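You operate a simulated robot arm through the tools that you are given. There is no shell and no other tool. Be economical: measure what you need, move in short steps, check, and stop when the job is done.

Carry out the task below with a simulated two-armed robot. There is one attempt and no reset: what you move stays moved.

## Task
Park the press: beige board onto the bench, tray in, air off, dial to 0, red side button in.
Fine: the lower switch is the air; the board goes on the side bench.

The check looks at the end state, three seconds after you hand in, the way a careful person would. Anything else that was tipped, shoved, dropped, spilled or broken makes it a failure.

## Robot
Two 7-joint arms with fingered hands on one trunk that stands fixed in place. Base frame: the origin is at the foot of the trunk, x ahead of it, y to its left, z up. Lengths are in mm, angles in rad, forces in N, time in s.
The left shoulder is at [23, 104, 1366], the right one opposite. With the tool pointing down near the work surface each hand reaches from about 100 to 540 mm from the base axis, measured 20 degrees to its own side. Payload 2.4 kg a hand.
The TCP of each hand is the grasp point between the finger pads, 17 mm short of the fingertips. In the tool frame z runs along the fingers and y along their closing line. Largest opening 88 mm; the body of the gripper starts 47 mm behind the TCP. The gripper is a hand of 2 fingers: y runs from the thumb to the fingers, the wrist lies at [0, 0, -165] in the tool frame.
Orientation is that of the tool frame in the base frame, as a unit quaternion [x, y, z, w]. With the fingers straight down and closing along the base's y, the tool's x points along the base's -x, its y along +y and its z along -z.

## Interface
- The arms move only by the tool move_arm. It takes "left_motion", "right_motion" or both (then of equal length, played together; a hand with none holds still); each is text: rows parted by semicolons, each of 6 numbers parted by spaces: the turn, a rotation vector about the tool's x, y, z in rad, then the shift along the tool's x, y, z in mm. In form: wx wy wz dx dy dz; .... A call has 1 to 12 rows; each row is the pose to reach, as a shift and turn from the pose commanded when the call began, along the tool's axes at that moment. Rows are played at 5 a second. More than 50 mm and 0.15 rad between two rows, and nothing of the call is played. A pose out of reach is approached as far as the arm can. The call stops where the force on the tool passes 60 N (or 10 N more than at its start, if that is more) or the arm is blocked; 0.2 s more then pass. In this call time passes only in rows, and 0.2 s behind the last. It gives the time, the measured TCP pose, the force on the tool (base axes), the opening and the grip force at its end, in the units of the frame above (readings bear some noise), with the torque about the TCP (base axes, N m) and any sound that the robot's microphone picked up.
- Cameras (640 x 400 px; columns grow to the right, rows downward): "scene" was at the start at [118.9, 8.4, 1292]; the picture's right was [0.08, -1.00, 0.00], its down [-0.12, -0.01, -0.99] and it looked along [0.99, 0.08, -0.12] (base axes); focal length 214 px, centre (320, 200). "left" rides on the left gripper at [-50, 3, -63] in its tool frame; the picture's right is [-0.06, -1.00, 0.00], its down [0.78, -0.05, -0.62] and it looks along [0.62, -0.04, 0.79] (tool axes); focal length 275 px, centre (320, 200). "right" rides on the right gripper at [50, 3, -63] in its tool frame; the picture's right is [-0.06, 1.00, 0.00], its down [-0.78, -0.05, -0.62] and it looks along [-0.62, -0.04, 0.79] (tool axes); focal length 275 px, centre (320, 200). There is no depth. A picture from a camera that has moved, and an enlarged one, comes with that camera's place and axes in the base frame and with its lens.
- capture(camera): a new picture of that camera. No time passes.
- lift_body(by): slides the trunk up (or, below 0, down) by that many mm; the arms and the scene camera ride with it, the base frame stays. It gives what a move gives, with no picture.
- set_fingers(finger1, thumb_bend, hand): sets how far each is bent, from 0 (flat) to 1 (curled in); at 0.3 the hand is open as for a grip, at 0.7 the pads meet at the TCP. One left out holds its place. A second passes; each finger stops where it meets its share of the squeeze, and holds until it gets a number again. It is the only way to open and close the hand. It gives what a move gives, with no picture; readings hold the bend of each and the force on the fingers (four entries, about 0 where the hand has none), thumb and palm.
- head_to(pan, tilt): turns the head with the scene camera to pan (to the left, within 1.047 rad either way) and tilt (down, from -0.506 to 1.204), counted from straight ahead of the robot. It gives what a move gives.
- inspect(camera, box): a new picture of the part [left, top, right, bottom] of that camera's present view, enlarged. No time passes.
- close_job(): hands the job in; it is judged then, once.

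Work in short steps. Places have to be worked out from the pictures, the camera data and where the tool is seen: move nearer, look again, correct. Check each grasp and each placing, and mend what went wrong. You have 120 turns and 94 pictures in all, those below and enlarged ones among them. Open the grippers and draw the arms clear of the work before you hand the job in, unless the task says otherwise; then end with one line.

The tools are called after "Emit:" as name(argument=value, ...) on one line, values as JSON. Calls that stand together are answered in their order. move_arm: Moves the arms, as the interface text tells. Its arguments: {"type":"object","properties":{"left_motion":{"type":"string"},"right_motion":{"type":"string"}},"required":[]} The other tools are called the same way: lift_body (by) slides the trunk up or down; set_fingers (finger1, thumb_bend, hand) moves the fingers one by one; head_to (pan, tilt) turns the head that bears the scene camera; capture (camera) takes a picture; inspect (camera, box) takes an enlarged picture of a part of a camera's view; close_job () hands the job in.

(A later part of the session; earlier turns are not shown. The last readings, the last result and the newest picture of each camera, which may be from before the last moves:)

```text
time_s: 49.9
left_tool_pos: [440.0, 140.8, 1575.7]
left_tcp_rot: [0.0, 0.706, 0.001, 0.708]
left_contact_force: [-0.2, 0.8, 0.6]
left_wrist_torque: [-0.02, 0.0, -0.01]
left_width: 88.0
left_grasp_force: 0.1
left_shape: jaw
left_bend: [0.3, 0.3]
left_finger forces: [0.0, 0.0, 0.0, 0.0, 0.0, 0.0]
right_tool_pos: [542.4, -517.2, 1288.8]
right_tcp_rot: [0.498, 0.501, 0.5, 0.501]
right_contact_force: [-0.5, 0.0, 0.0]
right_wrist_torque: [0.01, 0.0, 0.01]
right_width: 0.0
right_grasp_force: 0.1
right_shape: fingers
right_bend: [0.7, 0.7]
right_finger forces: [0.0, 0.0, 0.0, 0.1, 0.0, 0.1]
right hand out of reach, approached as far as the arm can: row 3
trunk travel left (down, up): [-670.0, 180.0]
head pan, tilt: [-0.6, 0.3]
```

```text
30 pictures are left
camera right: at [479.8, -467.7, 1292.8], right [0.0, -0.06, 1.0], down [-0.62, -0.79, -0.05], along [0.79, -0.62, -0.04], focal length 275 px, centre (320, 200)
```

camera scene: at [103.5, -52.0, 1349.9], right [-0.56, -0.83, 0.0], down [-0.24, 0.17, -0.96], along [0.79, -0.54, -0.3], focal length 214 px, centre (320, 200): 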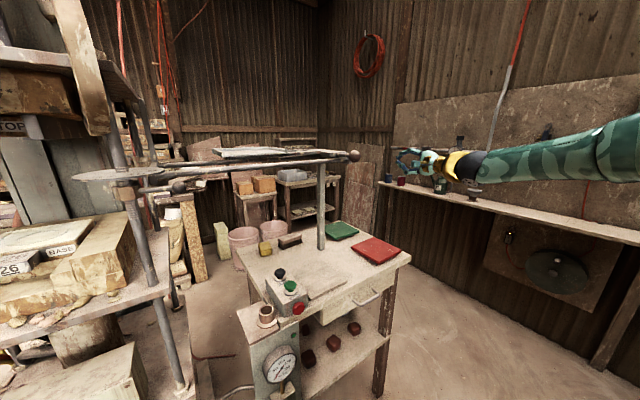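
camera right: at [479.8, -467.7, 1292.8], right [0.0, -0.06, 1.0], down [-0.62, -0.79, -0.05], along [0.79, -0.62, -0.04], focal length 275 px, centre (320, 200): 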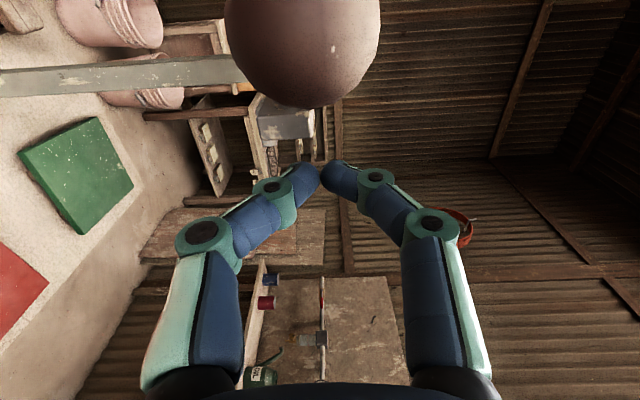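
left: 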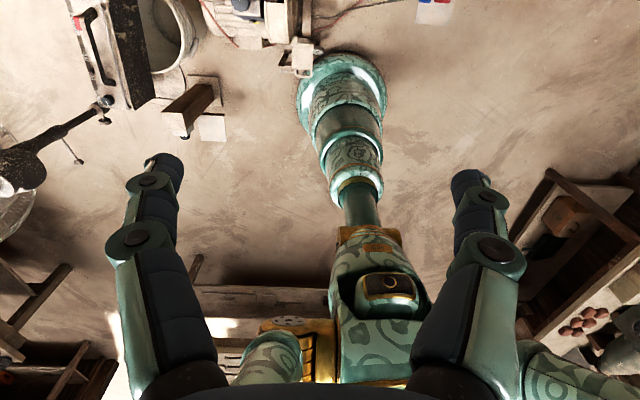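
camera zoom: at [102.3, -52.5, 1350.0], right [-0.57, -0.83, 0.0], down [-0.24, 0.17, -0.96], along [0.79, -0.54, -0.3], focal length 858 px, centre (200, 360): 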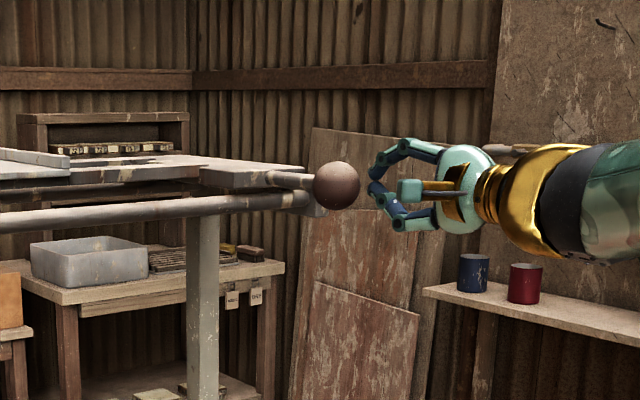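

Ball center ≈(559,-476,1288). I'll move left to make contact while edging forward ~13 mm.

Emit:
move_arm(right_motion="0 0 0 5 0 6;0 0 0 10 0 14;0 0 0 18 0 16;0 0 0 30 0 16;0 0 0 45 0 16")

Emit:
inspect(camera="scene", box=[190, 100, 430, 220])

```text
time_s: 51.1
left_tool_pos: [440.8, 139.9, 1576.2]
left_tcp_rot: [-0.001, 0.706, 0.001, 0.708]
left_contact_force: [-0.4, -0.5, -0.2]
left_wrist_torque: [-0.02, -0.01, 0.0]
left_width: 88.0
left_grasp_force: 0.1
left_shape: jaw
left_bend: [0.3, 0.3]
left_finger forces: [0.0, 0.0, 0.0, 0.1, 0.0, 0.0]
right_tool_pos: [559.9, -473.7, 1289.3]
right_tcp_rot: [0.501, 0.501, 0.499, 0.5]
right_contact_force: [2.1, -5.6, -3.6]
right_wrist_torque: [-0.02, -0.03, 0.03]
right_width: 1.1
right_grasp_force: 3.8
right_shape: fingers
right_bend: [0.69, 0.68]
right_finger forces: [0.8, 0.0, 0.0, 0.0, 6.7, 0.0]
trunk travel left (down, up): [-670.0, 180.0]
head pan, tilt: [-0.6, 0.3]
```

```text
2.67 times, centred on (310, 160) of scene
camera zoom: at [104.0, -53.3, 1349.8], right [-0.57, -0.82, 0.0], down [-0.24, 0.17, -0.95], along [0.79, -0.54, -0.3], focal length 572 px, centre (347, 307)
```

zoom: 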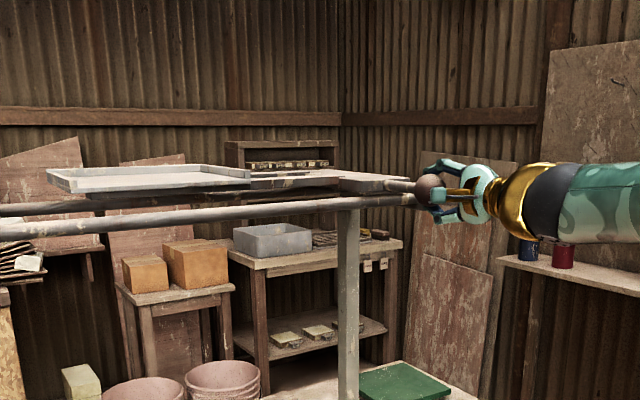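

The tray follows (about 6 N). Continuing to push along +y.

Emit:
move_arm(right_motion="0 0 0 15 0 0;0 0 0 30 0 0;0 0 0 45 0 0;0 0 0 60 0 0;0 0 0 75 0 0;0 0 0 90 0 0;0 0 0 105 0 0;0 0 0 120 0 0")

Emit:
capture(camera="scene")

```text
time_s: 52.9
left_tool_pos: [442.7, 140.9, 1573.8]
left_tcp_rot: [-0.001, 0.706, 0.001, 0.708]
left_contact_force: [0.4, 0.6, -1.5]
left_wrist_torque: [-0.03, 0.01, 0.04]
left_width: 88.2
left_grasp_force: 0.1
left_shape: jaw
left_bend: [0.3, 0.3]
left_finger forces: [0.0, 0.1, 0.0, 0.0, 0.0, 0.0]
right_tool_pos: [559.7, -350.3, 1288.7]
right_tcp_rot: [0.499, 0.5, 0.5, 0.501]
right_contact_force: [1.1, -1.6, -3.6]
right_wrist_torque: [-0.03, -0.04, 0.02]
right_width: 0.1
right_grasp_force: 1.9
right_shape: fingers
right_bend: [0.7, 0.68]
right_finger forces: [0.1, 0.0, 0.1, 0.0, 3.9, 0.1]
trunk travel left (down, up): [-670.0, 180.0]
head pan, tilt: [-0.6, 0.3]
```

```text
28 pictures are left
camera scene: at [104.1, -52.0, 1349.9], right [-0.56, -0.83, 0.0], down [-0.24, 0.17, -0.96], along [0.79, -0.54, -0.3], focal length 214 px, centre (320, 200)
```

scene: 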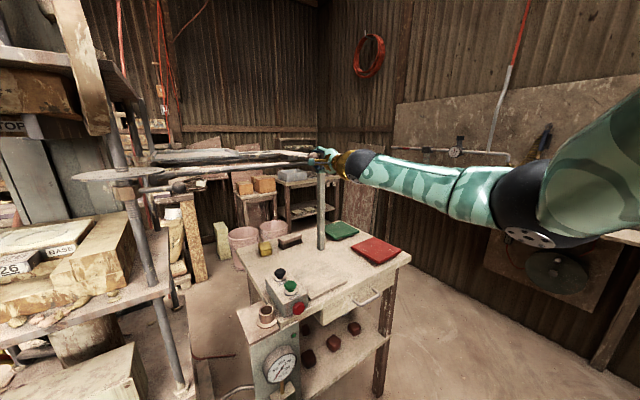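

Tray slides freely toward the press. Pushing another 150 mm with force stop.

Emit:
move_arm(right_motion="0 0 0 15 0 0;0 0 0 30 0 0;0 0 0 45 0 0;0 0 0 60 0 0;0 0 0 75 0 0;0 0 0 90 0 0;0 0 0 105 0 0;0 0 0 120 0 0;0 0 0 135 0 0")

Emit:
capture(camera="scene")

```text
time_s: 54.9
left_tool_pos: [441.5, 140.9, 1574.0]
left_tcp_rot: [-0.001, 0.706, 0.0, 0.709]
left_contact_force: [-0.2, 0.0, 1.1]
left_wrist_torque: [-0.02, 0.02, 0.0]
left_width: 87.8
left_grasp_force: 0.2
left_shape: jaw
left_bend: [0.3, 0.3]
left_finger forces: [0.0, 0.0, 0.0, 0.0, 0.1, 0.0]
right_tool_pos: [558.6, -216.0, 1289.2]
right_tcp_rot: [0.499, 0.5, 0.5, 0.501]
right_contact_force: [1.4, -2.2, -2.6]
right_wrist_torque: [-0.02, 0.01, -0.01]
right_width: 0.0
right_grasp_force: 1.4
right_shape: fingers
right_bend: [0.7, 0.68]
right_finger forces: [0.2, 0.1, 0.1, 0.1, 3.0, 0.1]
trunk travel left (down, up): [-670.0, 180.0]
head pan, tilt: [-0.6, 0.3]
```

```text
27 pictures are left
camera scene: at [104.1, -51.7, 1349.9], right [-0.56, -0.83, 0.0], down [-0.24, 0.17, -0.96], along [0.79, -0.54, -0.3], focal length 214 px, centre (320, 200)
```

scene: 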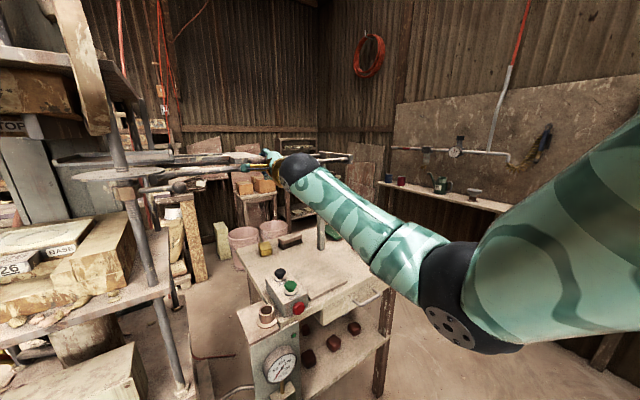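

The tray is entering between the columns. Continuing gently until it hits its stop.

Emit:
move_arm(right_motion="0 0 0 10 0 0;0 0 0 20 0 0;0 0 0 30 0 0;0 0 0 40 0 0;0 0 0 50 0 0;0 0 0 60 0 0")

Emit:
head_to(pan=0.0, tilt=0.2)

Emit:
capture(camera="scene")

```text
time_s: 56.3
left_tool_pos: [441.9, 141.7, 1575.1]
left_tcp_rot: [-0.001, 0.707, 0.001, 0.708]
left_contact_force: [-0.2, 0.0, -0.3]
left_wrist_torque: [0.03, 0.0, -0.04]
left_width: 87.9
left_grasp_force: 0.1
left_shape: jaw
left_bend: [0.3, 0.3]
left_finger forces: [0.1, 0.1, 0.0, 0.0, 0.0, 0.0]
right_tool_pos: [560.4, -155.7, 1289.9]
right_tcp_rot: [0.499, 0.501, 0.5, 0.5]
right_contact_force: [0.1, -2.1, -3.4]
right_wrist_torque: [0.0, -0.03, -0.02]
right_width: 0.2
right_grasp_force: 2.4
right_shape: fingers
right_bend: [0.7, 0.68]
right_finger forces: [0.0, 0.0, 0.1, 0.0, 4.0, 0.1]
trunk travel left (down, up): [-670.0, 180.0]
head pan, tilt: [-0.6, 0.3]
```

```text
time_s: 57.3
left_tool_pos: [441.3, 139.8, 1575.1]
left_tcp_rot: [0.0, 0.706, 0.0, 0.709]
left_contact_force: [0.0, -0.4, 1.3]
left_wrist_torque: [0.04, -0.05, 0.0]
left_width: 88.0
left_grasp_force: 0.1
left_shape: jaw
left_bend: [0.3, 0.3]
left_finger forces: [0.0, 0.1, 0.0, 0.0, 0.0, 0.0]
right_tool_pos: [561.3, -154.8, 1289.8]
right_tcp_rot: [0.499, 0.501, 0.5, 0.5]
right_contact_force: [1.6, -0.5, -3.5]
right_wrist_torque: [-0.03, -0.02, -0.03]
right_width: 0.3
right_grasp_force: 1.7
right_shape: fingers
right_bend: [0.7, 0.68]
right_finger forces: [0.1, 0.0, 0.0, 0.1, 3.5, 0.1]
trunk travel left (down, up): [-670.0, 180.0]
head pan, tilt: [0.0, 0.201]
```

```text
26 pictures are left
camera scene: at [120.1, 0.6, 1359.2], right [0.0, -1.0, 0.0], down [-0.2, 0.0, -0.98], along [0.98, 0.0, -0.2], focal length 214 px, centre (320, 200)
```

scene: 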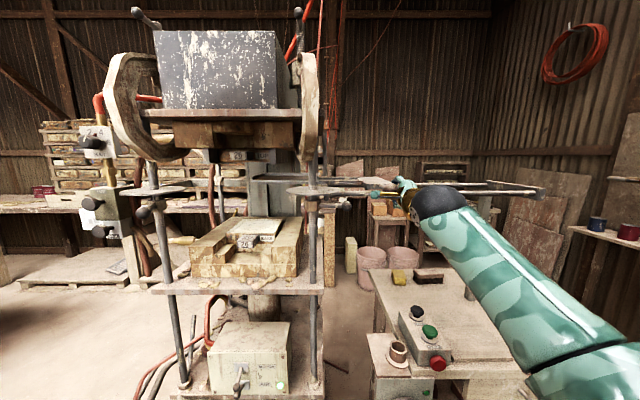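

Emit:
inspect(camera="scene", box=[200, 140, 440, 240])

Emit:
move_arm(right_motion="0 0 0 8 0 0;0 0 0 16 0 0;0 0 0 24 0 0;0 0 0 30 0 0")

```text
2.67 times, centred on (320, 190) of scene
camera zoom: at [120.1, 0.6, 1359.2], right [0.0, -1.0, 0.0], down [-0.2, 0.0, -0.98], along [0.98, 0.0, -0.2], focal length 572 px, centre (320, 227)
```

zoom: 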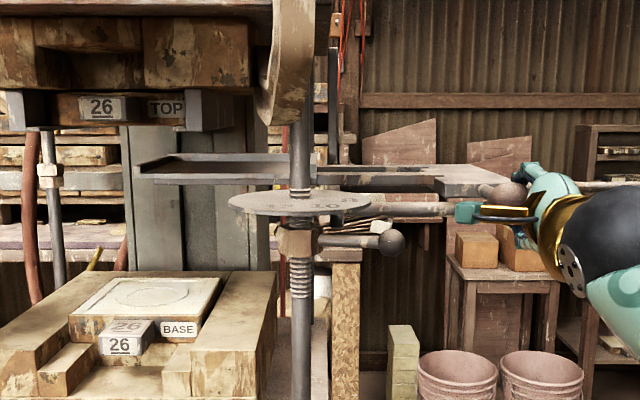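

```text
time_s: 58.3
left_tool_pos: [441.7, 141.7, 1574.4]
left_tcp_rot: [0.0, 0.706, 0.0, 0.708]
left_contact_force: [-0.3, 0.5, -0.2]
left_wrist_torque: [0.01, 0.01, 0.01]
left_width: 88.1
left_grasp_force: 0.2
left_shape: jaw
left_bend: [0.3, 0.3]
left_finger forces: [0.0, 0.1, 0.1, 0.1, 0.1, 0.0]
right_tool_pos: [559.9, -124.9, 1288.7]
right_tcp_rot: [0.5, 0.5, 0.499, 0.501]
right_contact_force: [2.5, -1.4, -2.5]
right_wrist_torque: [-0.06, -0.01, 0.01]
right_width: 0.2
right_grasp_force: 2.1
right_shape: fingers
right_bend: [0.7, 0.68]
right_finger forces: [0.1, 0.0, 0.1, 0.0, 3.7, 0.0]
trunk travel left (down, up): [-670.0, 180.0]
head pan, tilt: [0.0, 0.201]
```

No stop yet. Continuing in small steps, watching force.

Emit:
move_arm(right_motion="0 0 0 5 0 0;0 0 0 10 0 0;0 0 0 15 0 0;0 0 0 20 0 0")

Emit:
inspect(camera="scene", box=[200, 140, 440, 240])

```text
time_s: 59.3
left_tool_pos: [442.3, 140.2, 1576.1]
left_tcp_rot: [-0.001, 0.707, 0.001, 0.708]
left_contact_force: [-0.3, -0.3, -0.3]
left_wrist_torque: [0.03, 0.01, 0.0]
left_width: 87.7
left_grasp_force: 0.1
left_shape: jaw
left_bend: [0.3, 0.3]
left_finger forces: [0.0, 0.0, 0.0, 0.0, 0.0, 0.2]
right_tool_pos: [560.3, -105.2, 1289.1]
right_tcp_rot: [0.5, 0.5, 0.499, 0.501]
right_contact_force: [1.9, -2.0, -2.7]
right_wrist_torque: [-0.03, -0.01, 0.04]
right_width: 0.0
right_grasp_force: 2.5
right_shape: fingers
right_bend: [0.7, 0.68]
right_finger forces: [0.2, 0.0, 0.0, 0.0, 3.9, 0.0]
trunk travel left (down, up): [-670.0, 180.0]
head pan, tilt: [0.0, 0.201]
```

```text
2.67 times, centred on (320, 190) of scene
camera zoom: at [120.3, 0.7, 1359.2], right [0.0, -1.0, 0.0], down [-0.2, 0.0, -0.98], along [0.98, 0.0, -0.2], focal length 572 px, centre (320, 227)
```

zoom: 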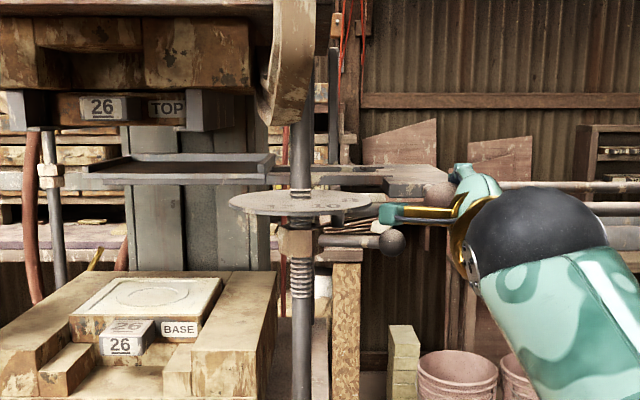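

The tray spans px 82–275, mould center is near px 150, so ~30 mm remains. Continuing slowly.

Emit:
move_arm(right_motion="0 0 0 4 0 0;0 0 0 8 0 0;0 0 0 12 0 0;0 0 0 16 0 0;0 0 0 20 0 0;0 0 0 24 0 0")

```text
time_s: 60.7
left_tool_pos: [441.2, 141.2, 1576.3]
left_tcp_rot: [0.0, 0.705, 0.0, 0.709]
left_contact_force: [0.2, -0.1, 0.7]
left_wrist_torque: [0.01, -0.05, -0.03]
left_width: 88.0
left_grasp_force: 0.2
left_shape: jaw
left_bend: [0.3, 0.3]
left_finger forces: [0.1, 0.0, 0.0, 0.0, 0.0, 0.0]
right_tool_pos: [560.1, -82.3, 1290.1]
right_tcp_rot: [0.499, 0.5, 0.5, 0.501]
right_contact_force: [0.5, 0.1, 0.2]
right_wrist_torque: [-0.04, 0.01, -0.01]
right_width: 0.0
right_grasp_force: 0.0
right_shape: fingers
right_bend: [0.7, 0.7]
right_finger forces: [0.1, 0.0, 0.0, 0.0, 0.0, 0.0]
trunk travel left (down, up): [-670.0, 180.0]
head pan, tilt: [0.0, 0.201]
```

Contact force vanished — either it slipped into a detent or off the ball. Checking.

Emit:
inspect(camera="scene", box=[200, 140, 440, 240])

Emit:
capture(camera="right")

```text
2.67 times, centred on (320, 190) of scene
camera zoom: at [119.4, 1.1, 1359.3], right [0.0, -1.0, 0.0], down [-0.2, 0.0, -0.98], along [0.98, 0.0, -0.2], focal length 572 px, centre (320, 227)
```

zoom: 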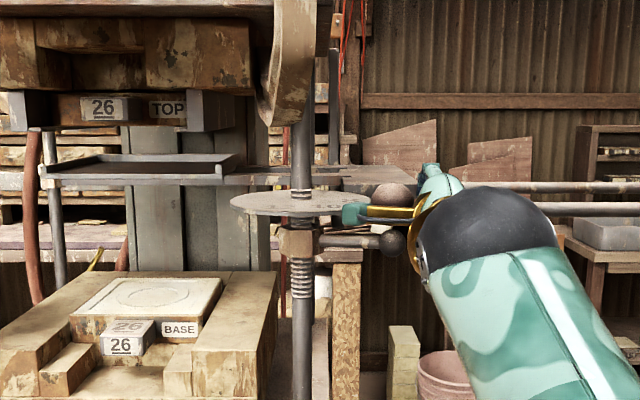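

```text
22 pictures are left
camera right: at [498.0, -32.5, 1292.4], right [0.0, -0.06, 1.0], down [-0.62, -0.78, -0.05], along [0.79, -0.62, -0.04], focal length 275 px, centre (320, 200)
```

right: 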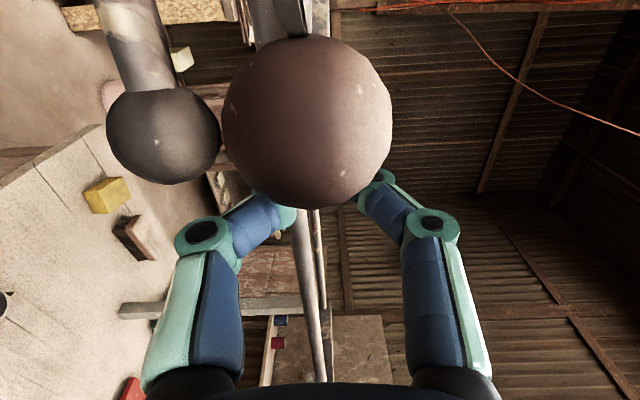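

The tray now spans px 40–245, centred on the mould (~148). A small extra push will tell if it is at its stop.

Emit:
move_arm(right_motion="0 0 0 3 0 0;0 0 0 6 0 0;0 0 0 8 0 0")

```text
time_s: 61.5
left_tool_pos: [440.4, 142.0, 1575.4]
left_tcp_rot: [0.0, 0.707, 0.0, 0.707]
left_contact_force: [-0.3, 0.6, 0.3]
left_wrist_torque: [0.0, -0.01, 0.01]
left_width: 88.2
left_grasp_force: 0.1
left_shape: jaw
left_bend: [0.3, 0.3]
left_finger forces: [0.0, 0.0, 0.0, 0.0, 0.1, 0.1]
right_tool_pos: [560.0, -73.0, 1290.1]
right_tcp_rot: [0.499, 0.5, 0.5, 0.501]
right_contact_force: [-0.2, 1.1, -0.2]
right_wrist_torque: [0.02, 0.0, -0.04]
right_width: 0.0
right_grasp_force: 0.1
right_shape: fingers
right_bend: [0.7, 0.7]
right_finger forces: [0.0, 0.0, 0.0, 0.0, 0.1, 0.0]
trunk travel left (down, up): [-670.0, 180.0]
head pan, tilt: [0.0, 0.201]
```

Emit:
move_arm(right_motion="0 0 0 3 0 0;0 0 0 6 0 0;0 0 0 8 0 0")

Emit:
inspect(camera="right", box=[60, 0, 500, 260])

```text
time_s: 62.3
left_tool_pos: [441.3, 137.9, 1575.1]
left_tcp_rot: [0.0, 0.706, 0.001, 0.708]
left_contact_force: [0.4, -0.3, 0.3]
left_wrist_torque: [-0.05, -0.01, 0.0]
left_width: 87.9
left_grasp_force: 0.1
left_shape: jaw
left_bend: [0.3, 0.3]
left_finger forces: [0.2, 0.0, 0.0, 0.1, 0.0, 0.0]
right_tool_pos: [559.4, -68.2, 1289.3]
right_tcp_rot: [0.501, 0.499, 0.499, 0.501]
right_contact_force: [0.1, -10.3, 1.7]
right_wrist_torque: [-0.2, 0.04, 0.09]
right_width: 0.2
right_grasp_force: 5.6
right_shape: fingers
right_bend: [0.7, 0.7]
right_finger forces: [0.0, 0.0, 0.0, 0.1, 10.5, 0.0]
trunk travel left (down, up): [-670.0, 180.0]
head pan, tilt: [0.0, 0.201]
```

```text
1.45 times, centred on (280, 130) of right
camera zoom: at [497.8, -20.0, 1292.1], right [0.0, -0.06, 1.0], down [-0.62, -0.78, -0.05], along [0.78, -0.62, -0.04], focal length 400 px, centre (378, 302)
```

zoom: 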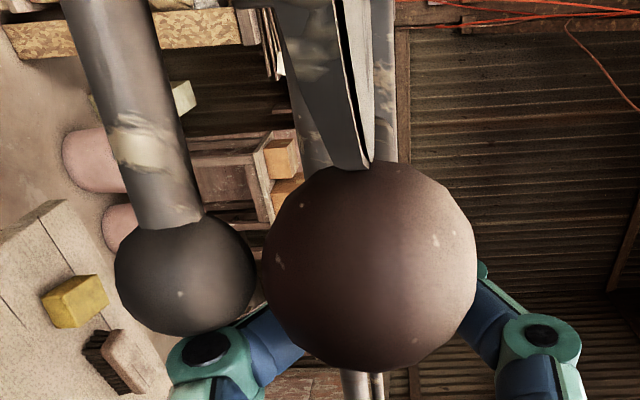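

Something resists at 10 N, and the lower finger is near the column's dark lever ball, so I'll stop here, back away to the right and check both.

Emit:
move_arm(right_motion="0 0 0 -10 0 0;0 0 0 -40 0 0;0 0 0 -70 0 -20;0 0 0 -90 0 -60;0 0 0 -110 0 -100")

Emit:
inspect(camera="scene", box=[200, 140, 440, 240])

```text
time_s: 63.5
left_tool_pos: [440.3, 140.6, 1574.7]
left_tcp_rot: [0.0, 0.706, 0.0, 0.708]
left_contact_force: [0.3, -0.6, -0.8]
left_wrist_torque: [-0.01, -0.02, 0.03]
left_width: 87.9
left_grasp_force: 0.1
left_shape: jaw
left_bend: [0.3, 0.3]
left_finger forces: [0.1, 0.0, 0.0, 0.0, 0.1, 0.1]
right_tool_pos: [458.9, -175.1, 1289.8]
right_tcp_rot: [0.5, 0.5, 0.5, 0.5]
right_contact_force: [0.2, 0.4, -0.2]
right_wrist_torque: [-0.01, 0.04, 0.0]
right_width: 0.0
right_grasp_force: 0.1
right_shape: fingers
right_bend: [0.7, 0.7]
right_finger forces: [0.0, 0.0, 0.0, 0.0, 0.0, 0.0]
trunk travel left (down, up): [-670.0, 180.0]
head pan, tilt: [0.0, 0.201]
```

```text
2.67 times, centred on (320, 190) of scene
camera zoom: at [118.8, 0.7, 1359.3], right [0.0, -1.0, 0.0], down [-0.2, 0.0, -0.98], along [0.98, 0.0, -0.2], focal length 572 px, centre (320, 227)
```

zoom: 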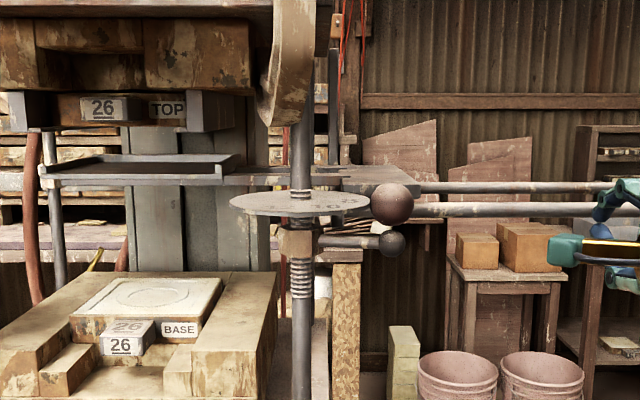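

The tray is in place (moved on its own into its seat) and the dark lever hasn't moved. Now the BAR dial: knob ≈(622,523,1390), near the left arm's reach limit, so I'll yaw the left hand ~35° outward, lower the trunk 50 mm, and approach for a look.

Emit:
lift_body(by=-50)

Emit:
move_arm(left_motion="0 0 0 0 40 -10;-0.1 0 0 10 80 -10;-0.2 0 0 30 120 -10;-0.3 0 0 55 160 -10;-0.4 0 0 80 200 0;-0.5 0 0 105 240 5;-0.6 0 0 125 280 10")

Emit:
capture(camera="left")

```text
time_s: 64.5
left_tool_pos: [440.0, 140.8, 1525.8]
left_tcp_rot: [0.0, 0.706, 0.0, 0.708]
left_contact_force: [0.4, -0.1, 0.3]
left_wrist_torque: [-0.03, 0.0, -0.02]
left_width: 88.0
left_grasp_force: 0.0
left_shape: jaw
left_bend: [0.3, 0.3]
left_finger forces: [0.0, 0.1, 0.0, 0.0, 0.0, 0.1]
right_tool_pos: [459.2, -174.7, 1240.0]
right_tcp_rot: [0.5, 0.501, 0.5, 0.5]
right_contact_force: [0.4, 0.8, 0.1]
right_wrist_torque: [-0.03, -0.01, 0.01]
right_width: 0.0
right_grasp_force: 0.1
right_shape: fingers
right_bend: [0.7, 0.7]
right_finger forces: [0.0, 0.0, 0.1, 0.0, 0.0, 0.0]
trunk travel left (down, up): [-620.0, 230.0]
head pan, tilt: [0.0, 0.201]
```

```text
time_s: 66.0
left_tool_pos: [447.3, 309.9, 1459.4]
left_tcp_rot: [-0.121, 0.705, 0.108, 0.691]
left_contact_force: [0.7, -0.6, 0.1]
left_wrist_torque: [0.02, 0.02, -0.01]
left_width: 87.9
left_grasp_force: 0.1
left_shape: jaw
left_bend: [0.3, 0.3]
left_finger forces: [0.0, 0.0, 0.1, 0.0, 0.0, 0.0]
left hand out of reach, approached as far as the arm can: row 5, 6, 7
right_tool_pos: [460.9, -175.6, 1239.2]
right_tcp_rot: [0.5, 0.5, 0.5, 0.5]
right_contact_force: [0.3, 1.2, 0.5]
right_wrist_torque: [0.02, 0.0, -0.03]
right_width: 0.0
right_grasp_force: 0.0
right_shape: fingers
right_bend: [0.7, 0.7]
right_finger forces: [0.0, 0.0, 0.0, 0.0, 0.1, 0.0]
trunk travel left (down, up): [-620.0, 230.0]
head pan, tilt: [0.0, 0.201]
```

```text
19 pictures are left
camera left: at [386.7, 293.8, 1510.6], right [0.32, -0.94, 0.08], down [-0.58, -0.26, -0.77], along [0.75, 0.2, -0.63], focal length 275 px, centre (320, 200)
```

left: 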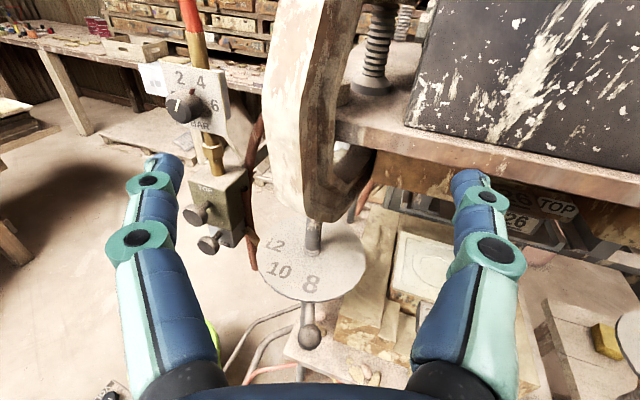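

The dial is visible; enlarging it once.

Emit:
inspect(camera="left", box=[140, 40, 250, 260])

Emit:
move_arm(left_motion="0 0 0 0 20 20;0 0 0 5 40 40;0 0 0 10 60 60;0 0 0 15 80 80")

```text
1.82 times, centred on (195, 150) of left
camera zoom: at [386.7, 293.8, 1510.6], right [0.32, -0.94, 0.08], down [-0.58, -0.26, -0.77], along [0.75, 0.2, -0.63], focal length 500 px, centre (547, 291)
```

zoom: 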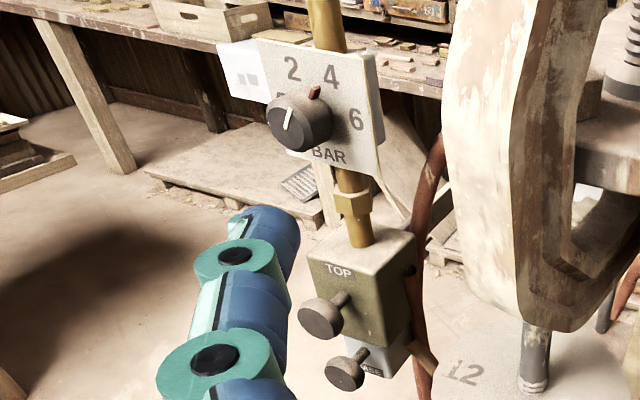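

```text
time_s: 67.0
left_tool_pos: [489.3, 398.2, 1446.8]
left_tcp_rot: [-0.115, 0.702, 0.106, 0.695]
left_contact_force: [-31.4, -32.0, 5.0]
left_wrist_torque: [-0.34, -0.09, -2.51]
left_width: 87.8
left_grasp_force: 0.1
left_shape: jaw
left_bend: [0.3, 0.0]
left_finger forces: [0.1, 0.1, 0.0, 0.1, 44.0, 0.0]
right_tool_pos: [452.6, -183.6, 1240.5]
right_tcp_rot: [0.501, 0.497, 0.502, 0.501]
right_contact_force: [0.0, 0.0, 0.3]
right_wrist_torque: [-0.01, 0.04, 0.03]
right_width: 0.0
right_grasp_force: 0.1
right_shape: fingers
right_bend: [0.7, 0.7]
right_finger forces: [0.0, 0.1, 0.0, 0.0, 0.0, 0.0]
trunk travel left (down, up): [-620.0, 230.0]
head pan, tilt: [0.0, 0.201]
```

The thumb bumped the C-shaped arm (44 N, stopped). I'll retreat back and to the left, away from it.

Emit:
move_arm(left_motion="0 0 0 0 0 -20;0 0 0 0 0 -40;0 0 0 0 30 -40;0 0 0 0 60 -30;0 0 0 0 85 -20")

Emit:
head_to(pan=0.6, tilt=0.0)

Emit:
capture(camera="scene")

```text
time_s: 68.2
left_tool_pos: [449.8, 486.9, 1438.2]
left_tcp_rot: [-0.12, 0.705, 0.108, 0.691]
left_contact_force: [-0.2, -0.4, 0.0]
left_wrist_torque: [-0.04, 0.02, 0.03]
left_width: 88.2
left_grasp_force: 0.1
left_shape: jaw
left_bend: [0.3, 0.3]
left_finger forces: [0.1, 0.0, 0.1, 0.0, 0.0, 0.1]
right_tool_pos: [459.7, -175.1, 1239.6]
right_tcp_rot: [0.5, 0.5, 0.499, 0.501]
right_contact_force: [-0.1, -0.6, 0.3]
right_wrist_torque: [-0.02, 0.01, -0.01]
right_width: 0.0
right_grasp_force: 0.1
right_shape: fingers
right_bend: [0.7, 0.7]
right_finger forces: [0.1, 0.0, 0.1, 0.0, 0.0, 0.0]
trunk travel left (down, up): [-620.0, 230.0]
head pan, tilt: [0.0, 0.201]
```

```text
time_s: 69.2
left_tool_pos: [450.2, 485.6, 1438.2]
left_tcp_rot: [-0.12, 0.704, 0.109, 0.692]
left_contact_force: [-0.2, -0.4, -0.3]
left_wrist_torque: [0.03, 0.01, 0.0]
left_width: 88.0
left_grasp_force: 0.2
left_shape: jaw
left_bend: [0.3, 0.3]
left_finger forces: [0.0, 0.1, 0.0, 0.0, 0.0, 0.0]
right_tool_pos: [460.0, -175.7, 1239.3]
right_tcp_rot: [0.499, 0.501, 0.5, 0.5]
right_contact_force: [-0.3, 0.7, -0.3]
right_wrist_torque: [0.02, 0.0, 0.02]
right_width: 0.4
right_grasp_force: 0.1
right_shape: fingers
right_bend: [0.7, 0.7]
right_finger forces: [0.1, 0.0, 0.0, 0.0, 0.1, 0.0]
trunk travel left (down, up): [-620.0, 230.0]
head pan, tilt: [0.6, 0.0]
```

```text
17 pictures are left
camera scene: at [104.8, 51.2, 1312.2], right [0.54, -0.84, 0.0], down [-0.14, -0.09, -0.99], along [0.83, 0.53, -0.17], focal length 214 px, centre (320, 200)
```

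scene: 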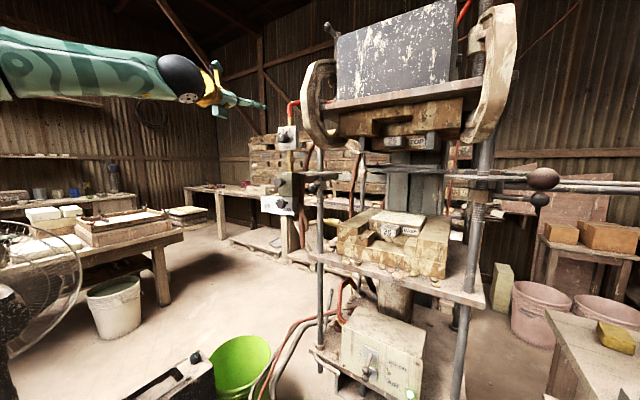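

Knob now fixed at ≈(615,512,1389). I'll go to a standoff 45 mm before it, yawed ~25° with the hand rolled -30°, and look with the left camera.

Emit:
move_arm(left_motion="-0.02 0 -0.1 15 -3 15;-0.04 0 -0.2 30 -8 35;-0.07 0 -0.3 46 -15 60;-0.09 0 -0.42 46 -22 90;-0.113 0 -0.524 46 -29 117")

Emit:
capture(camera="left")

```text
time_s: 70.5
left_tool_pos: [568.6, 494.4, 1389.6]
left_tcp_rot: [-0.338, 0.642, -0.035, 0.687]
left_contact_force: [1.3, -0.6, 0.3]
left_wrist_torque: [-0.02, 0.0, -0.01]
left_width: 88.1
left_grasp_force: 0.0
left_shape: jaw
left_bend: [0.3, 0.3]
left_finger forces: [0.0, 0.1, 0.1, 0.0, 0.1, 0.1]
right_tool_pos: [461.2, -175.3, 1239.5]
right_tcp_rot: [0.5, 0.5, 0.5, 0.5]
right_contact_force: [0.3, 0.1, -0.1]
right_wrist_torque: [0.03, -0.01, -0.01]
right_width: 0.0
right_grasp_force: 0.0
right_shape: fingers
right_bend: [0.7, 0.7]
right_finger forces: [0.0, 0.0, 0.1, 0.0, 0.0, 0.0]
trunk travel left (down, up): [-620.0, 230.0]
head pan, tilt: [0.6, 0.0]
```

```text
16 pictures are left
camera left: at [500.8, 495.4, 1435.7], right [0.37, -0.74, 0.56], down [-0.41, -0.67, -0.62], along [0.83, 0.0, -0.55], focal length 275 px, centre (320, 200)
```

left: 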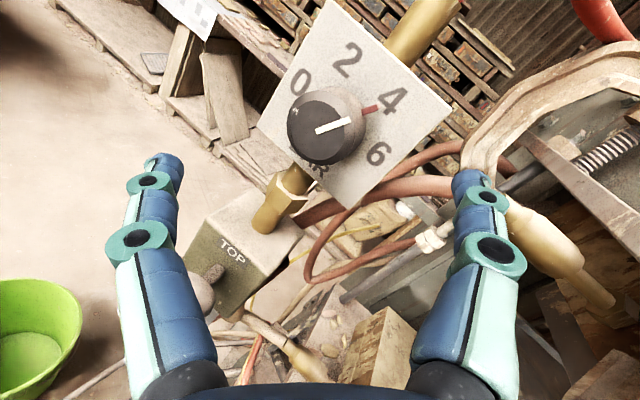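

The dial's pointer is at 4; the 0 is 120° counter-clockwise. The knob axis is at y≈516, z≈1387, front at x≈612. Moving straight ahead 52 mm so the open fingers straddle it.

Emit:
move_arm(left_motion="0 0 0 0.3 -0.6 20;0 0 0 0.5 -1.2 40;0 0 0 0.7 -1.6 52")

Emit:
capture(camera="left")

```text
time_s: 71.2
left_tool_pos: [605.2, 510.8, 1389.7]
left_tcp_rot: [-0.336, 0.642, -0.035, 0.688]
left_contact_force: [-1.0, -1.2, -0.3]
left_wrist_torque: [0.09, -0.02, -0.09]
left_width: 88.0
left_grasp_force: 0.1
left_shape: jaw
left_bend: [0.3, 0.28]
left_finger forces: [0.1, 0.0, 0.0, 0.1, 2.1, 0.1]
left hand out of reach, approached as far as the arm can: row 3
right_tool_pos: [459.3, -175.2, 1240.6]
right_tcp_rot: [0.5, 0.5, 0.5, 0.501]
right_contact_force: [-0.1, -0.3, -0.6]
right_wrist_torque: [0.0, 0.01, 0.0]
right_width: 0.0
right_grasp_force: 0.0
right_shape: fingers
right_bend: [0.7, 0.7]
right_finger forces: [0.0, 0.1, 0.0, 0.0, 0.0, 0.0]
trunk travel left (down, up): [-620.0, 230.0]
head pan, tilt: [0.6, 0.0]
```

```text
15 pictures are left
camera left: at [537.6, 510.9, 1434.6], right [0.37, -0.74, 0.56], down [-0.41, -0.67, -0.62], along [0.83, 0.0, -0.55], focal length 275 px, centre (320, 200)
```

left: 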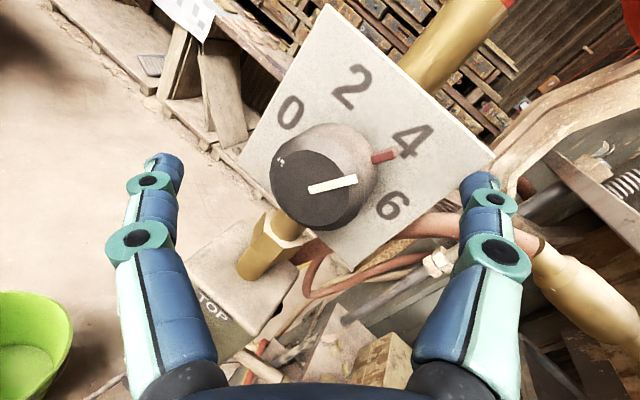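

Reach ends at TCP x 605, with the fingertips overlapping the knob by ~10 mm and centered. Closing on the knob.

Emit:
set_fingers(hand="left", finger1=0.8, thumb_bend=0.8)

Emit:
capture(camera="left")

```text
time_s: 72.2
left_tool_pos: [605.7, 511.8, 1388.4]
left_tcp_rot: [-0.336, 0.643, -0.034, 0.687]
left_contact_force: [1.3, -0.7, -4.9]
left_wrist_torque: [0.23, -0.03, -0.29]
left_width: 53.1
left_grasp_force: 10.2
left_shape: fingers
left_bend: [0.7, 0.35]
left_finger forces: [10.2, 0.0, 0.0, 0.0, 9.5, 0.0]
right_tool_pos: [461.5, -173.9, 1238.7]
right_tcp_rot: [0.499, 0.5, 0.5, 0.501]
right_contact_force: [0.0, 0.4, -0.3]
right_wrist_torque: [0.0, 0.02, 0.01]
right_width: 0.1
right_grasp_force: 0.0
right_shape: fingers
right_bend: [0.7, 0.7]
right_finger forces: [0.0, 0.0, 0.0, 0.0, 0.0, 0.1]
trunk travel left (down, up): [-620.0, 230.0]
head pan, tilt: [0.6, 0.0]
```

```text
14 pictures are left
camera left: at [538.0, 512.1, 1433.5], right [0.38, -0.74, 0.56], down [-0.41, -0.67, -0.62], along [0.83, 0.0, -0.55], focal length 275 px, centre (320, 200)
```

left: 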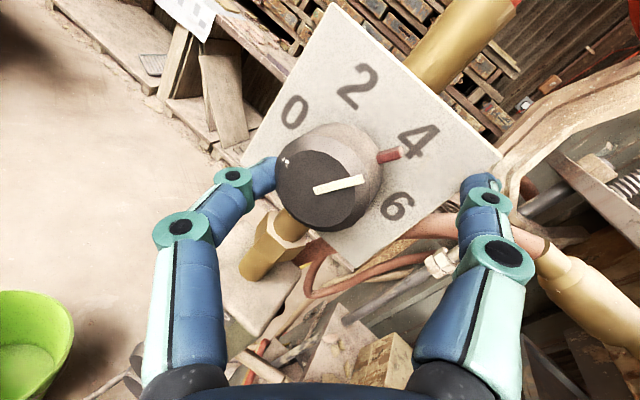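

The right finger is blocked by the plate's side because of the yaw. I'll release, back off, roll to -60° so both tips sit at equal depth, and narrow the opening before re-approaching.

Emit:
set_fingers(hand="left", finger1=0.3, thumb_bend=0.28)

Emit:
move_arm(left_motion="0 0 0 0 3 -15;0 0 0 0 3 -35;0 0 -0.14 0 3 -35;0 0 -0.28 0 3 -35;0 0 -0.42 0 3 -35;0 0 -0.524 1 3 -35")

Emit:
set_fingers(hand="left", finger1=0.46, thumb_bend=0.46)

Emit:
capture(camera="left")

```text
time_s: 73.2
left_tool_pos: [606.5, 510.5, 1389.1]
left_tcp_rot: [-0.337, 0.642, -0.035, 0.688]
left_contact_force: [0.6, -2.6, -0.9]
left_wrist_torque: [0.05, 0.01, -0.06]
left_width: 87.0
left_grasp_force: 0.2
left_shape: fingers
left_bend: [0.3, 0.27]
left_finger forces: [0.0, 0.1, 0.1, 0.1, 1.4, 0.0]
right_tool_pos: [459.8, -176.7, 1239.8]
right_tcp_rot: [0.5, 0.5, 0.5, 0.5]
right_contact_force: [-0.3, 0.1, 0.1]
right_wrist_torque: [0.0, 0.0, -0.02]
right_width: 0.2
right_grasp_force: 0.0
right_shape: fingers
right_bend: [0.7, 0.7]
right_finger forces: [0.1, 0.0, 0.0, 0.0, 0.1, 0.1]
trunk travel left (down, up): [-620.0, 230.0]
head pan, tilt: [0.6, 0.0]
```

```text
time_s: 74.7
left_tool_pos: [571.5, 498.3, 1388.7]
left_tcp_rot: [-0.492, 0.533, -0.213, 0.655]
left_contact_force: [0.4, 0.7, 0.0]
left_wrist_torque: [0.01, -0.06, 0.02]
left_width: 85.2
left_grasp_force: 0.1
left_shape: fingers
left_bend: [0.3, 0.28]
left_finger forces: [0.0, 0.0, 0.2, 0.1, 0.0, 0.0]
right_tool_pos: [460.4, -175.5, 1240.7]
right_tcp_rot: [0.5, 0.5, 0.499, 0.5]
right_contact_force: [0.5, -0.9, 0.4]
right_wrist_torque: [0.05, -0.01, -0.01]
right_width: 0.2
right_grasp_force: 0.1
right_shape: fingers
right_bend: [0.7, 0.7]
right_finger forces: [0.0, 0.0, 0.1, 0.0, 0.0, 0.0]
trunk travel left (down, up): [-620.0, 230.0]
head pan, tilt: [0.6, 0.0]
```

```text
time_s: 75.7
left_tool_pos: [571.8, 497.8, 1388.5]
left_tcp_rot: [-0.492, 0.533, -0.211, 0.655]
left_contact_force: [0.1, 0.6, -0.6]
left_wrist_torque: [0.02, 0.03, 0.01]
left_width: 48.7
left_grasp_force: 0.1
left_shape: fingers
left_bend: [0.46, 0.46]
left_finger forces: [0.1, 0.1, 0.0, 0.0, 0.1, 0.1]
right_tool_pos: [459.2, -175.1, 1239.7]
right_tcp_rot: [0.499, 0.501, 0.5, 0.5]
right_contact_force: [0.4, -0.2, 0.4]
right_wrist_torque: [-0.03, -0.01, 0.01]
right_width: 0.0
right_grasp_force: 0.2
right_shape: fingers
right_bend: [0.7, 0.7]
right_finger forces: [0.0, 0.0, 0.0, 0.0, 0.0, 0.1]
trunk travel left (down, up): [-620.0, 230.0]
head pan, tilt: [0.6, 0.0]
```

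```text
13 pictures are left
camera left: at [495.9, 513.0, 1414.8], right [0.23, -0.38, 0.9], down [-0.28, -0.91, -0.31], along [0.93, -0.18, -0.31], focal length 275 px, centre (320, 200)
```

left: 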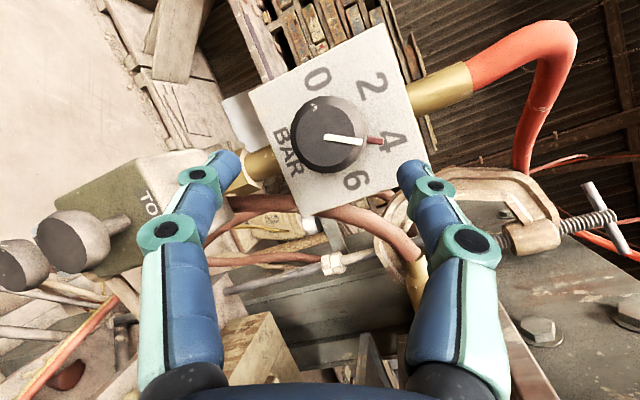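

Pointer still at 4, knob centered within 4 mm of the tool axis. Advancing and gripping.

Emit:
move_arm(left_motion="0 0 0 -1 -3 15;0 0 0 -1 -3.5 28;0 0 0 -1 -3.5 38")

Emit:
set_fingers(hand="left", finger1=0.85, thumb_bend=0.85)

Emit:
capture(camera="left")

```text
time_s: 76.5
left_tool_pos: [605.9, 513.6, 1391.7]
left_tcp_rot: [-0.492, 0.532, -0.211, 0.656]
left_contact_force: [-0.9, -0.6, 0.5]
left_wrist_torque: [-0.01, -0.04, -0.04]
left_width: 48.2
left_grasp_force: 0.7
left_shape: fingers
left_bend: [0.46, 0.46]
left_finger forces: [0.1, 0.1, 0.1, 0.0, 0.8, 0.1]
right_tool_pos: [458.5, -176.1, 1239.9]
right_tcp_rot: [0.499, 0.501, 0.499, 0.501]
right_contact_force: [0.5, -0.5, 0.5]
right_wrist_torque: [0.02, 0.0, -0.01]
right_width: 0.0
right_grasp_force: 0.2
right_shape: fingers
right_bend: [0.7, 0.7]
right_finger forces: [0.0, 0.1, 0.0, 0.1, 0.1, 0.0]
trunk travel left (down, up): [-620.0, 230.0]
head pan, tilt: [0.6, 0.0]
```

```text
time_s: 77.5
left_tool_pos: [607.8, 515.9, 1390.1]
left_tcp_rot: [-0.493, 0.532, -0.211, 0.655]
left_contact_force: [5.5, 5.2, 1.6]
left_wrist_torque: [0.02, -0.17, -0.03]
left_width: 22.3
left_grasp_force: 11.0
left_shape: fingers
left_bend: [0.73, 0.61]
left_finger forces: [12.2, 0.1, 0.0, 0.1, 10.4, 0.0]
right_tool_pos: [460.8, -175.3, 1238.6]
right_tcp_rot: [0.499, 0.5, 0.5, 0.501]
right_contact_force: [0.0, 0.0, -0.9]
right_wrist_torque: [0.0, 0.01, -0.02]
right_width: 0.0
right_grasp_force: 0.1
right_shape: fingers
right_bend: [0.7, 0.7]
right_finger forces: [0.0, 0.1, 0.0, 0.0, 0.1, 0.0]
trunk travel left (down, up): [-620.0, 230.0]
head pan, tilt: [0.6, 0.0]
```

```text
12 pictures are left
camera left: at [531.6, 529.9, 1415.2], right [0.23, -0.38, 0.9], down [-0.28, -0.91, -0.31], along [0.93, -0.18, -0.31], focal length 275 px, centre (320, 200)
```

left: 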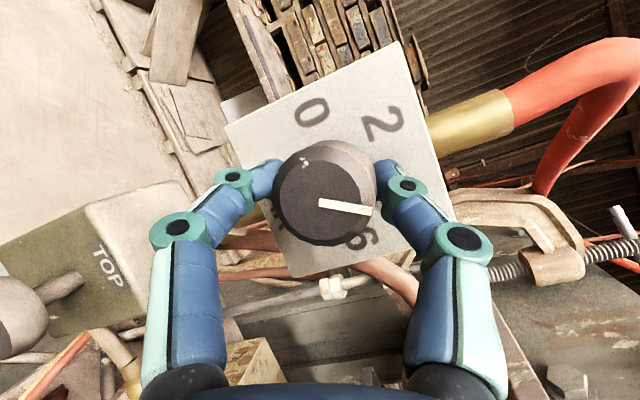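

Both pads hold the knob (11 N each). Turning -70° (counter-clockwise seen from the front).

Emit:
move_arm(left_motion="0 0 -0.13 0 0 0;0 0 -0.26 0 0 0;0 0 -0.39 0 0 0;0 0 -0.52 0 0 0;0 0 -0.65 0 0 0;0 0 -0.78 0 0 0;0 0 -0.91 0 0 0;0 0 -1.04 0 0 0;0 0 -1.17 0 0 0;0 0 -1.3 0 0 0")

Emit:
capture(camera="left")

```text
time_s: 79.7
left_tool_pos: [607.2, 514.6, 1389.1]
left_tcp_rot: [0.716, -0.126, 0.565, -0.391]
left_contact_force: [-9.0, -3.5, -19.9]
left_wrist_torque: [0.0, 0.4, -0.14]
left_width: 17.8
left_grasp_force: 13.2
left_shape: fingers
left_bend: [0.78, 0.65]
left_finger forces: [22.2, 0.1, 0.1, 0.0, 5.1, 0.0]
right_tool_pos: [459.7, -175.0, 1240.2]
right_tcp_rot: [0.499, 0.5, 0.5, 0.501]
right_contact_force: [0.4, 0.7, 0.9]
right_wrist_torque: [0.01, -0.01, 0.02]
right_width: 0.0
right_grasp_force: 0.0
right_shape: fingers
right_bend: [0.7, 0.7]
right_finger forces: [0.0, 0.0, 0.0, 0.1, 0.0, 0.0]
trunk travel left (down, up): [-620.0, 230.0]
head pan, tilt: [0.6, 0.0]
```

```text
11 pictures are left
camera left: at [533.6, 516.9, 1355.3], right [-0.28, 0.7, 0.66], down [-0.31, -0.71, 0.62], along [0.91, -0.03, 0.42], focal length 275 px, centre (320, 200)
```

left: 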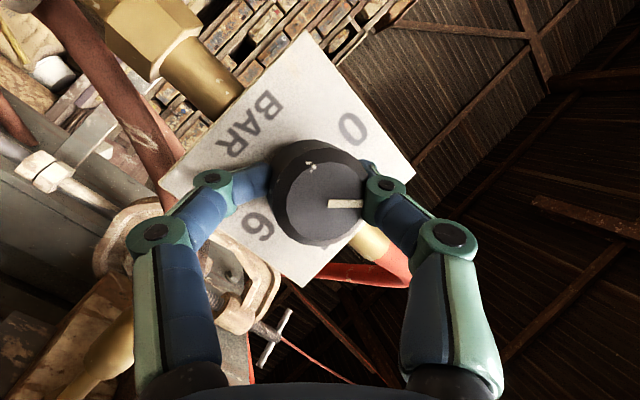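

The knob has turned ~74°; the pointer is ~46° short of 0. Continuing the same turn by 0.8 rad.

Emit:
move_arm(left_motion="0 0 -0.13 0 0 0;0 0 -0.26 0 0 0;0 0 -0.39 0 0 0;0 0 -0.52 0 0 0;0 0 -0.65 0 0 0;0 0 -0.8 0 0 0")

Emit:
capture(camera="left")

```text
time_s: 81.0
left_tool_pos: [606.3, 511.5, 1394.8]
left_tcp_rot: [0.705, 0.162, 0.676, -0.143]
left_contact_force: [-2.7, -9.9, 2.6]
left_wrist_torque: [0.23, 0.08, -0.33]
left_width: 22.0
left_grasp_force: 14.2
left_shape: fingers
left_bend: [0.79, 0.63]
left_finger forces: [18.1, 0.1, 0.0, 0.0, 10.6, 0.1]
right_tool_pos: [459.3, -178.1, 1240.0]
right_tcp_rot: [0.5, 0.5, 0.5, 0.5]
right_contact_force: [0.9, 0.4, -0.4]
right_wrist_torque: [0.03, 0.01, 0.02]
right_width: 0.0
right_grasp_force: 0.0
right_shape: fingers
right_bend: [0.7, 0.7]
right_finger forces: [0.0, 0.0, 0.1, 0.0, 0.0, 0.0]
trunk travel left (down, up): [-620.0, 230.0]
head pan, tilt: [0.6, 0.0]
```

```text
10 pictures are left
camera left: at [548.2, 480.2, 1347.8], right [-0.42, 0.9, -0.08], down [-0.55, -0.19, 0.81], along [0.72, 0.39, 0.58], focal length 275 px, centre (320, 200)
```

left: 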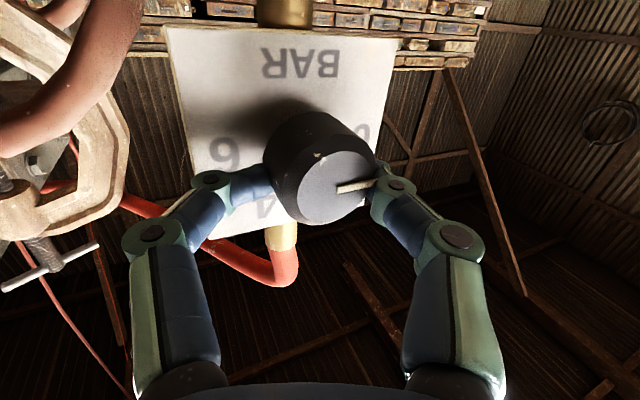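

The pointer now lies along the 6→0 line toward 0. Releasing, backing off, and checking.

Emit:
set_fingers(hand="left", finger1=0.46, thumb_bend=0.46)

Emit:
move_arm(left_motion="0 0 0 0 0 -15;0 0 0 0 0 -40;0 0 0 0 0 -70")

Emit:
inspect(camera="left", box=[160, 20, 460, 220])

```text
time_s: 82.0
left_tool_pos: [605.2, 513.2, 1392.4]
left_tcp_rot: [0.706, 0.162, 0.674, -0.143]
left_contact_force: [-6.7, -1.0, 3.3]
left_wrist_torque: [-0.03, -0.12, -0.09]
left_width: 40.4
left_grasp_force: 4.7
left_shape: fingers
left_bend: [0.55, 0.46]
left_finger forces: [10.7, 0.0, 0.0, 0.0, 0.0, 0.1]
right_tool_pos: [457.3, -176.1, 1240.0]
right_tcp_rot: [0.499, 0.501, 0.5, 0.501]
right_contact_force: [0.5, 0.4, -0.9]
right_wrist_torque: [-0.02, -0.01, 0.01]
right_width: 0.1
right_grasp_force: 0.1
right_shape: fingers
right_bend: [0.7, 0.7]
right_finger forces: [0.0, 0.0, 0.1, 0.0, 0.0, 0.0]
trunk travel left (down, up): [-620.0, 230.0]
head pan, tilt: [0.6, 0.0]
```

```text
time_s: 82.8
left_tool_pos: [541.0, 484.2, 1393.7]
left_tcp_rot: [0.708, 0.161, 0.672, -0.143]
left_contact_force: [-0.4, 0.2, -0.4]
left_wrist_torque: [0.02, 0.04, 0.01]
left_width: 47.8
left_grasp_force: 0.0
left_shape: fingers
left_bend: [0.46, 0.46]
left_finger forces: [0.1, 0.0, 0.0, 0.0, 0.0, 0.0]
right_tool_pos: [458.8, -175.9, 1238.8]
right_tcp_rot: [0.499, 0.499, 0.5, 0.502]
right_contact_force: [-0.4, 1.0, -0.5]
right_wrist_torque: [0.01, -0.05, -0.03]
right_width: 0.0
right_grasp_force: 0.0
right_shape: fingers
right_bend: [0.7, 0.7]
right_finger forces: [0.1, 0.0, 0.0, 0.0, 0.0, 0.0]
trunk travel left (down, up): [-620.0, 230.0]
head pan, tilt: [0.6, 0.0]
```

```text
2.00 times, centred on (310, 120) of left
camera zoom: at [483.2, 453.2, 1348.5], right [-0.42, 0.9, -0.08], down [-0.55, -0.19, 0.82], along [0.72, 0.38, 0.57], focal length 551 px, centre (340, 360)
```

zoom: 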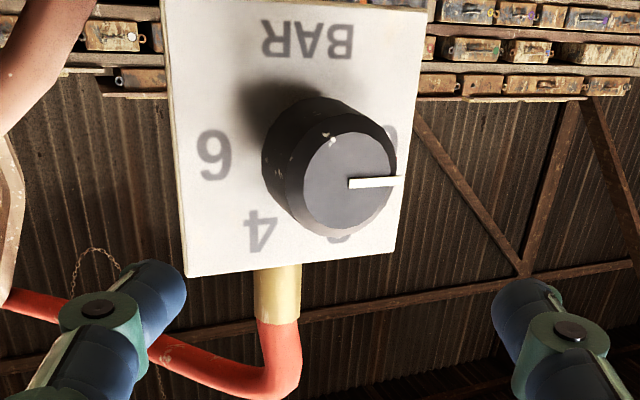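

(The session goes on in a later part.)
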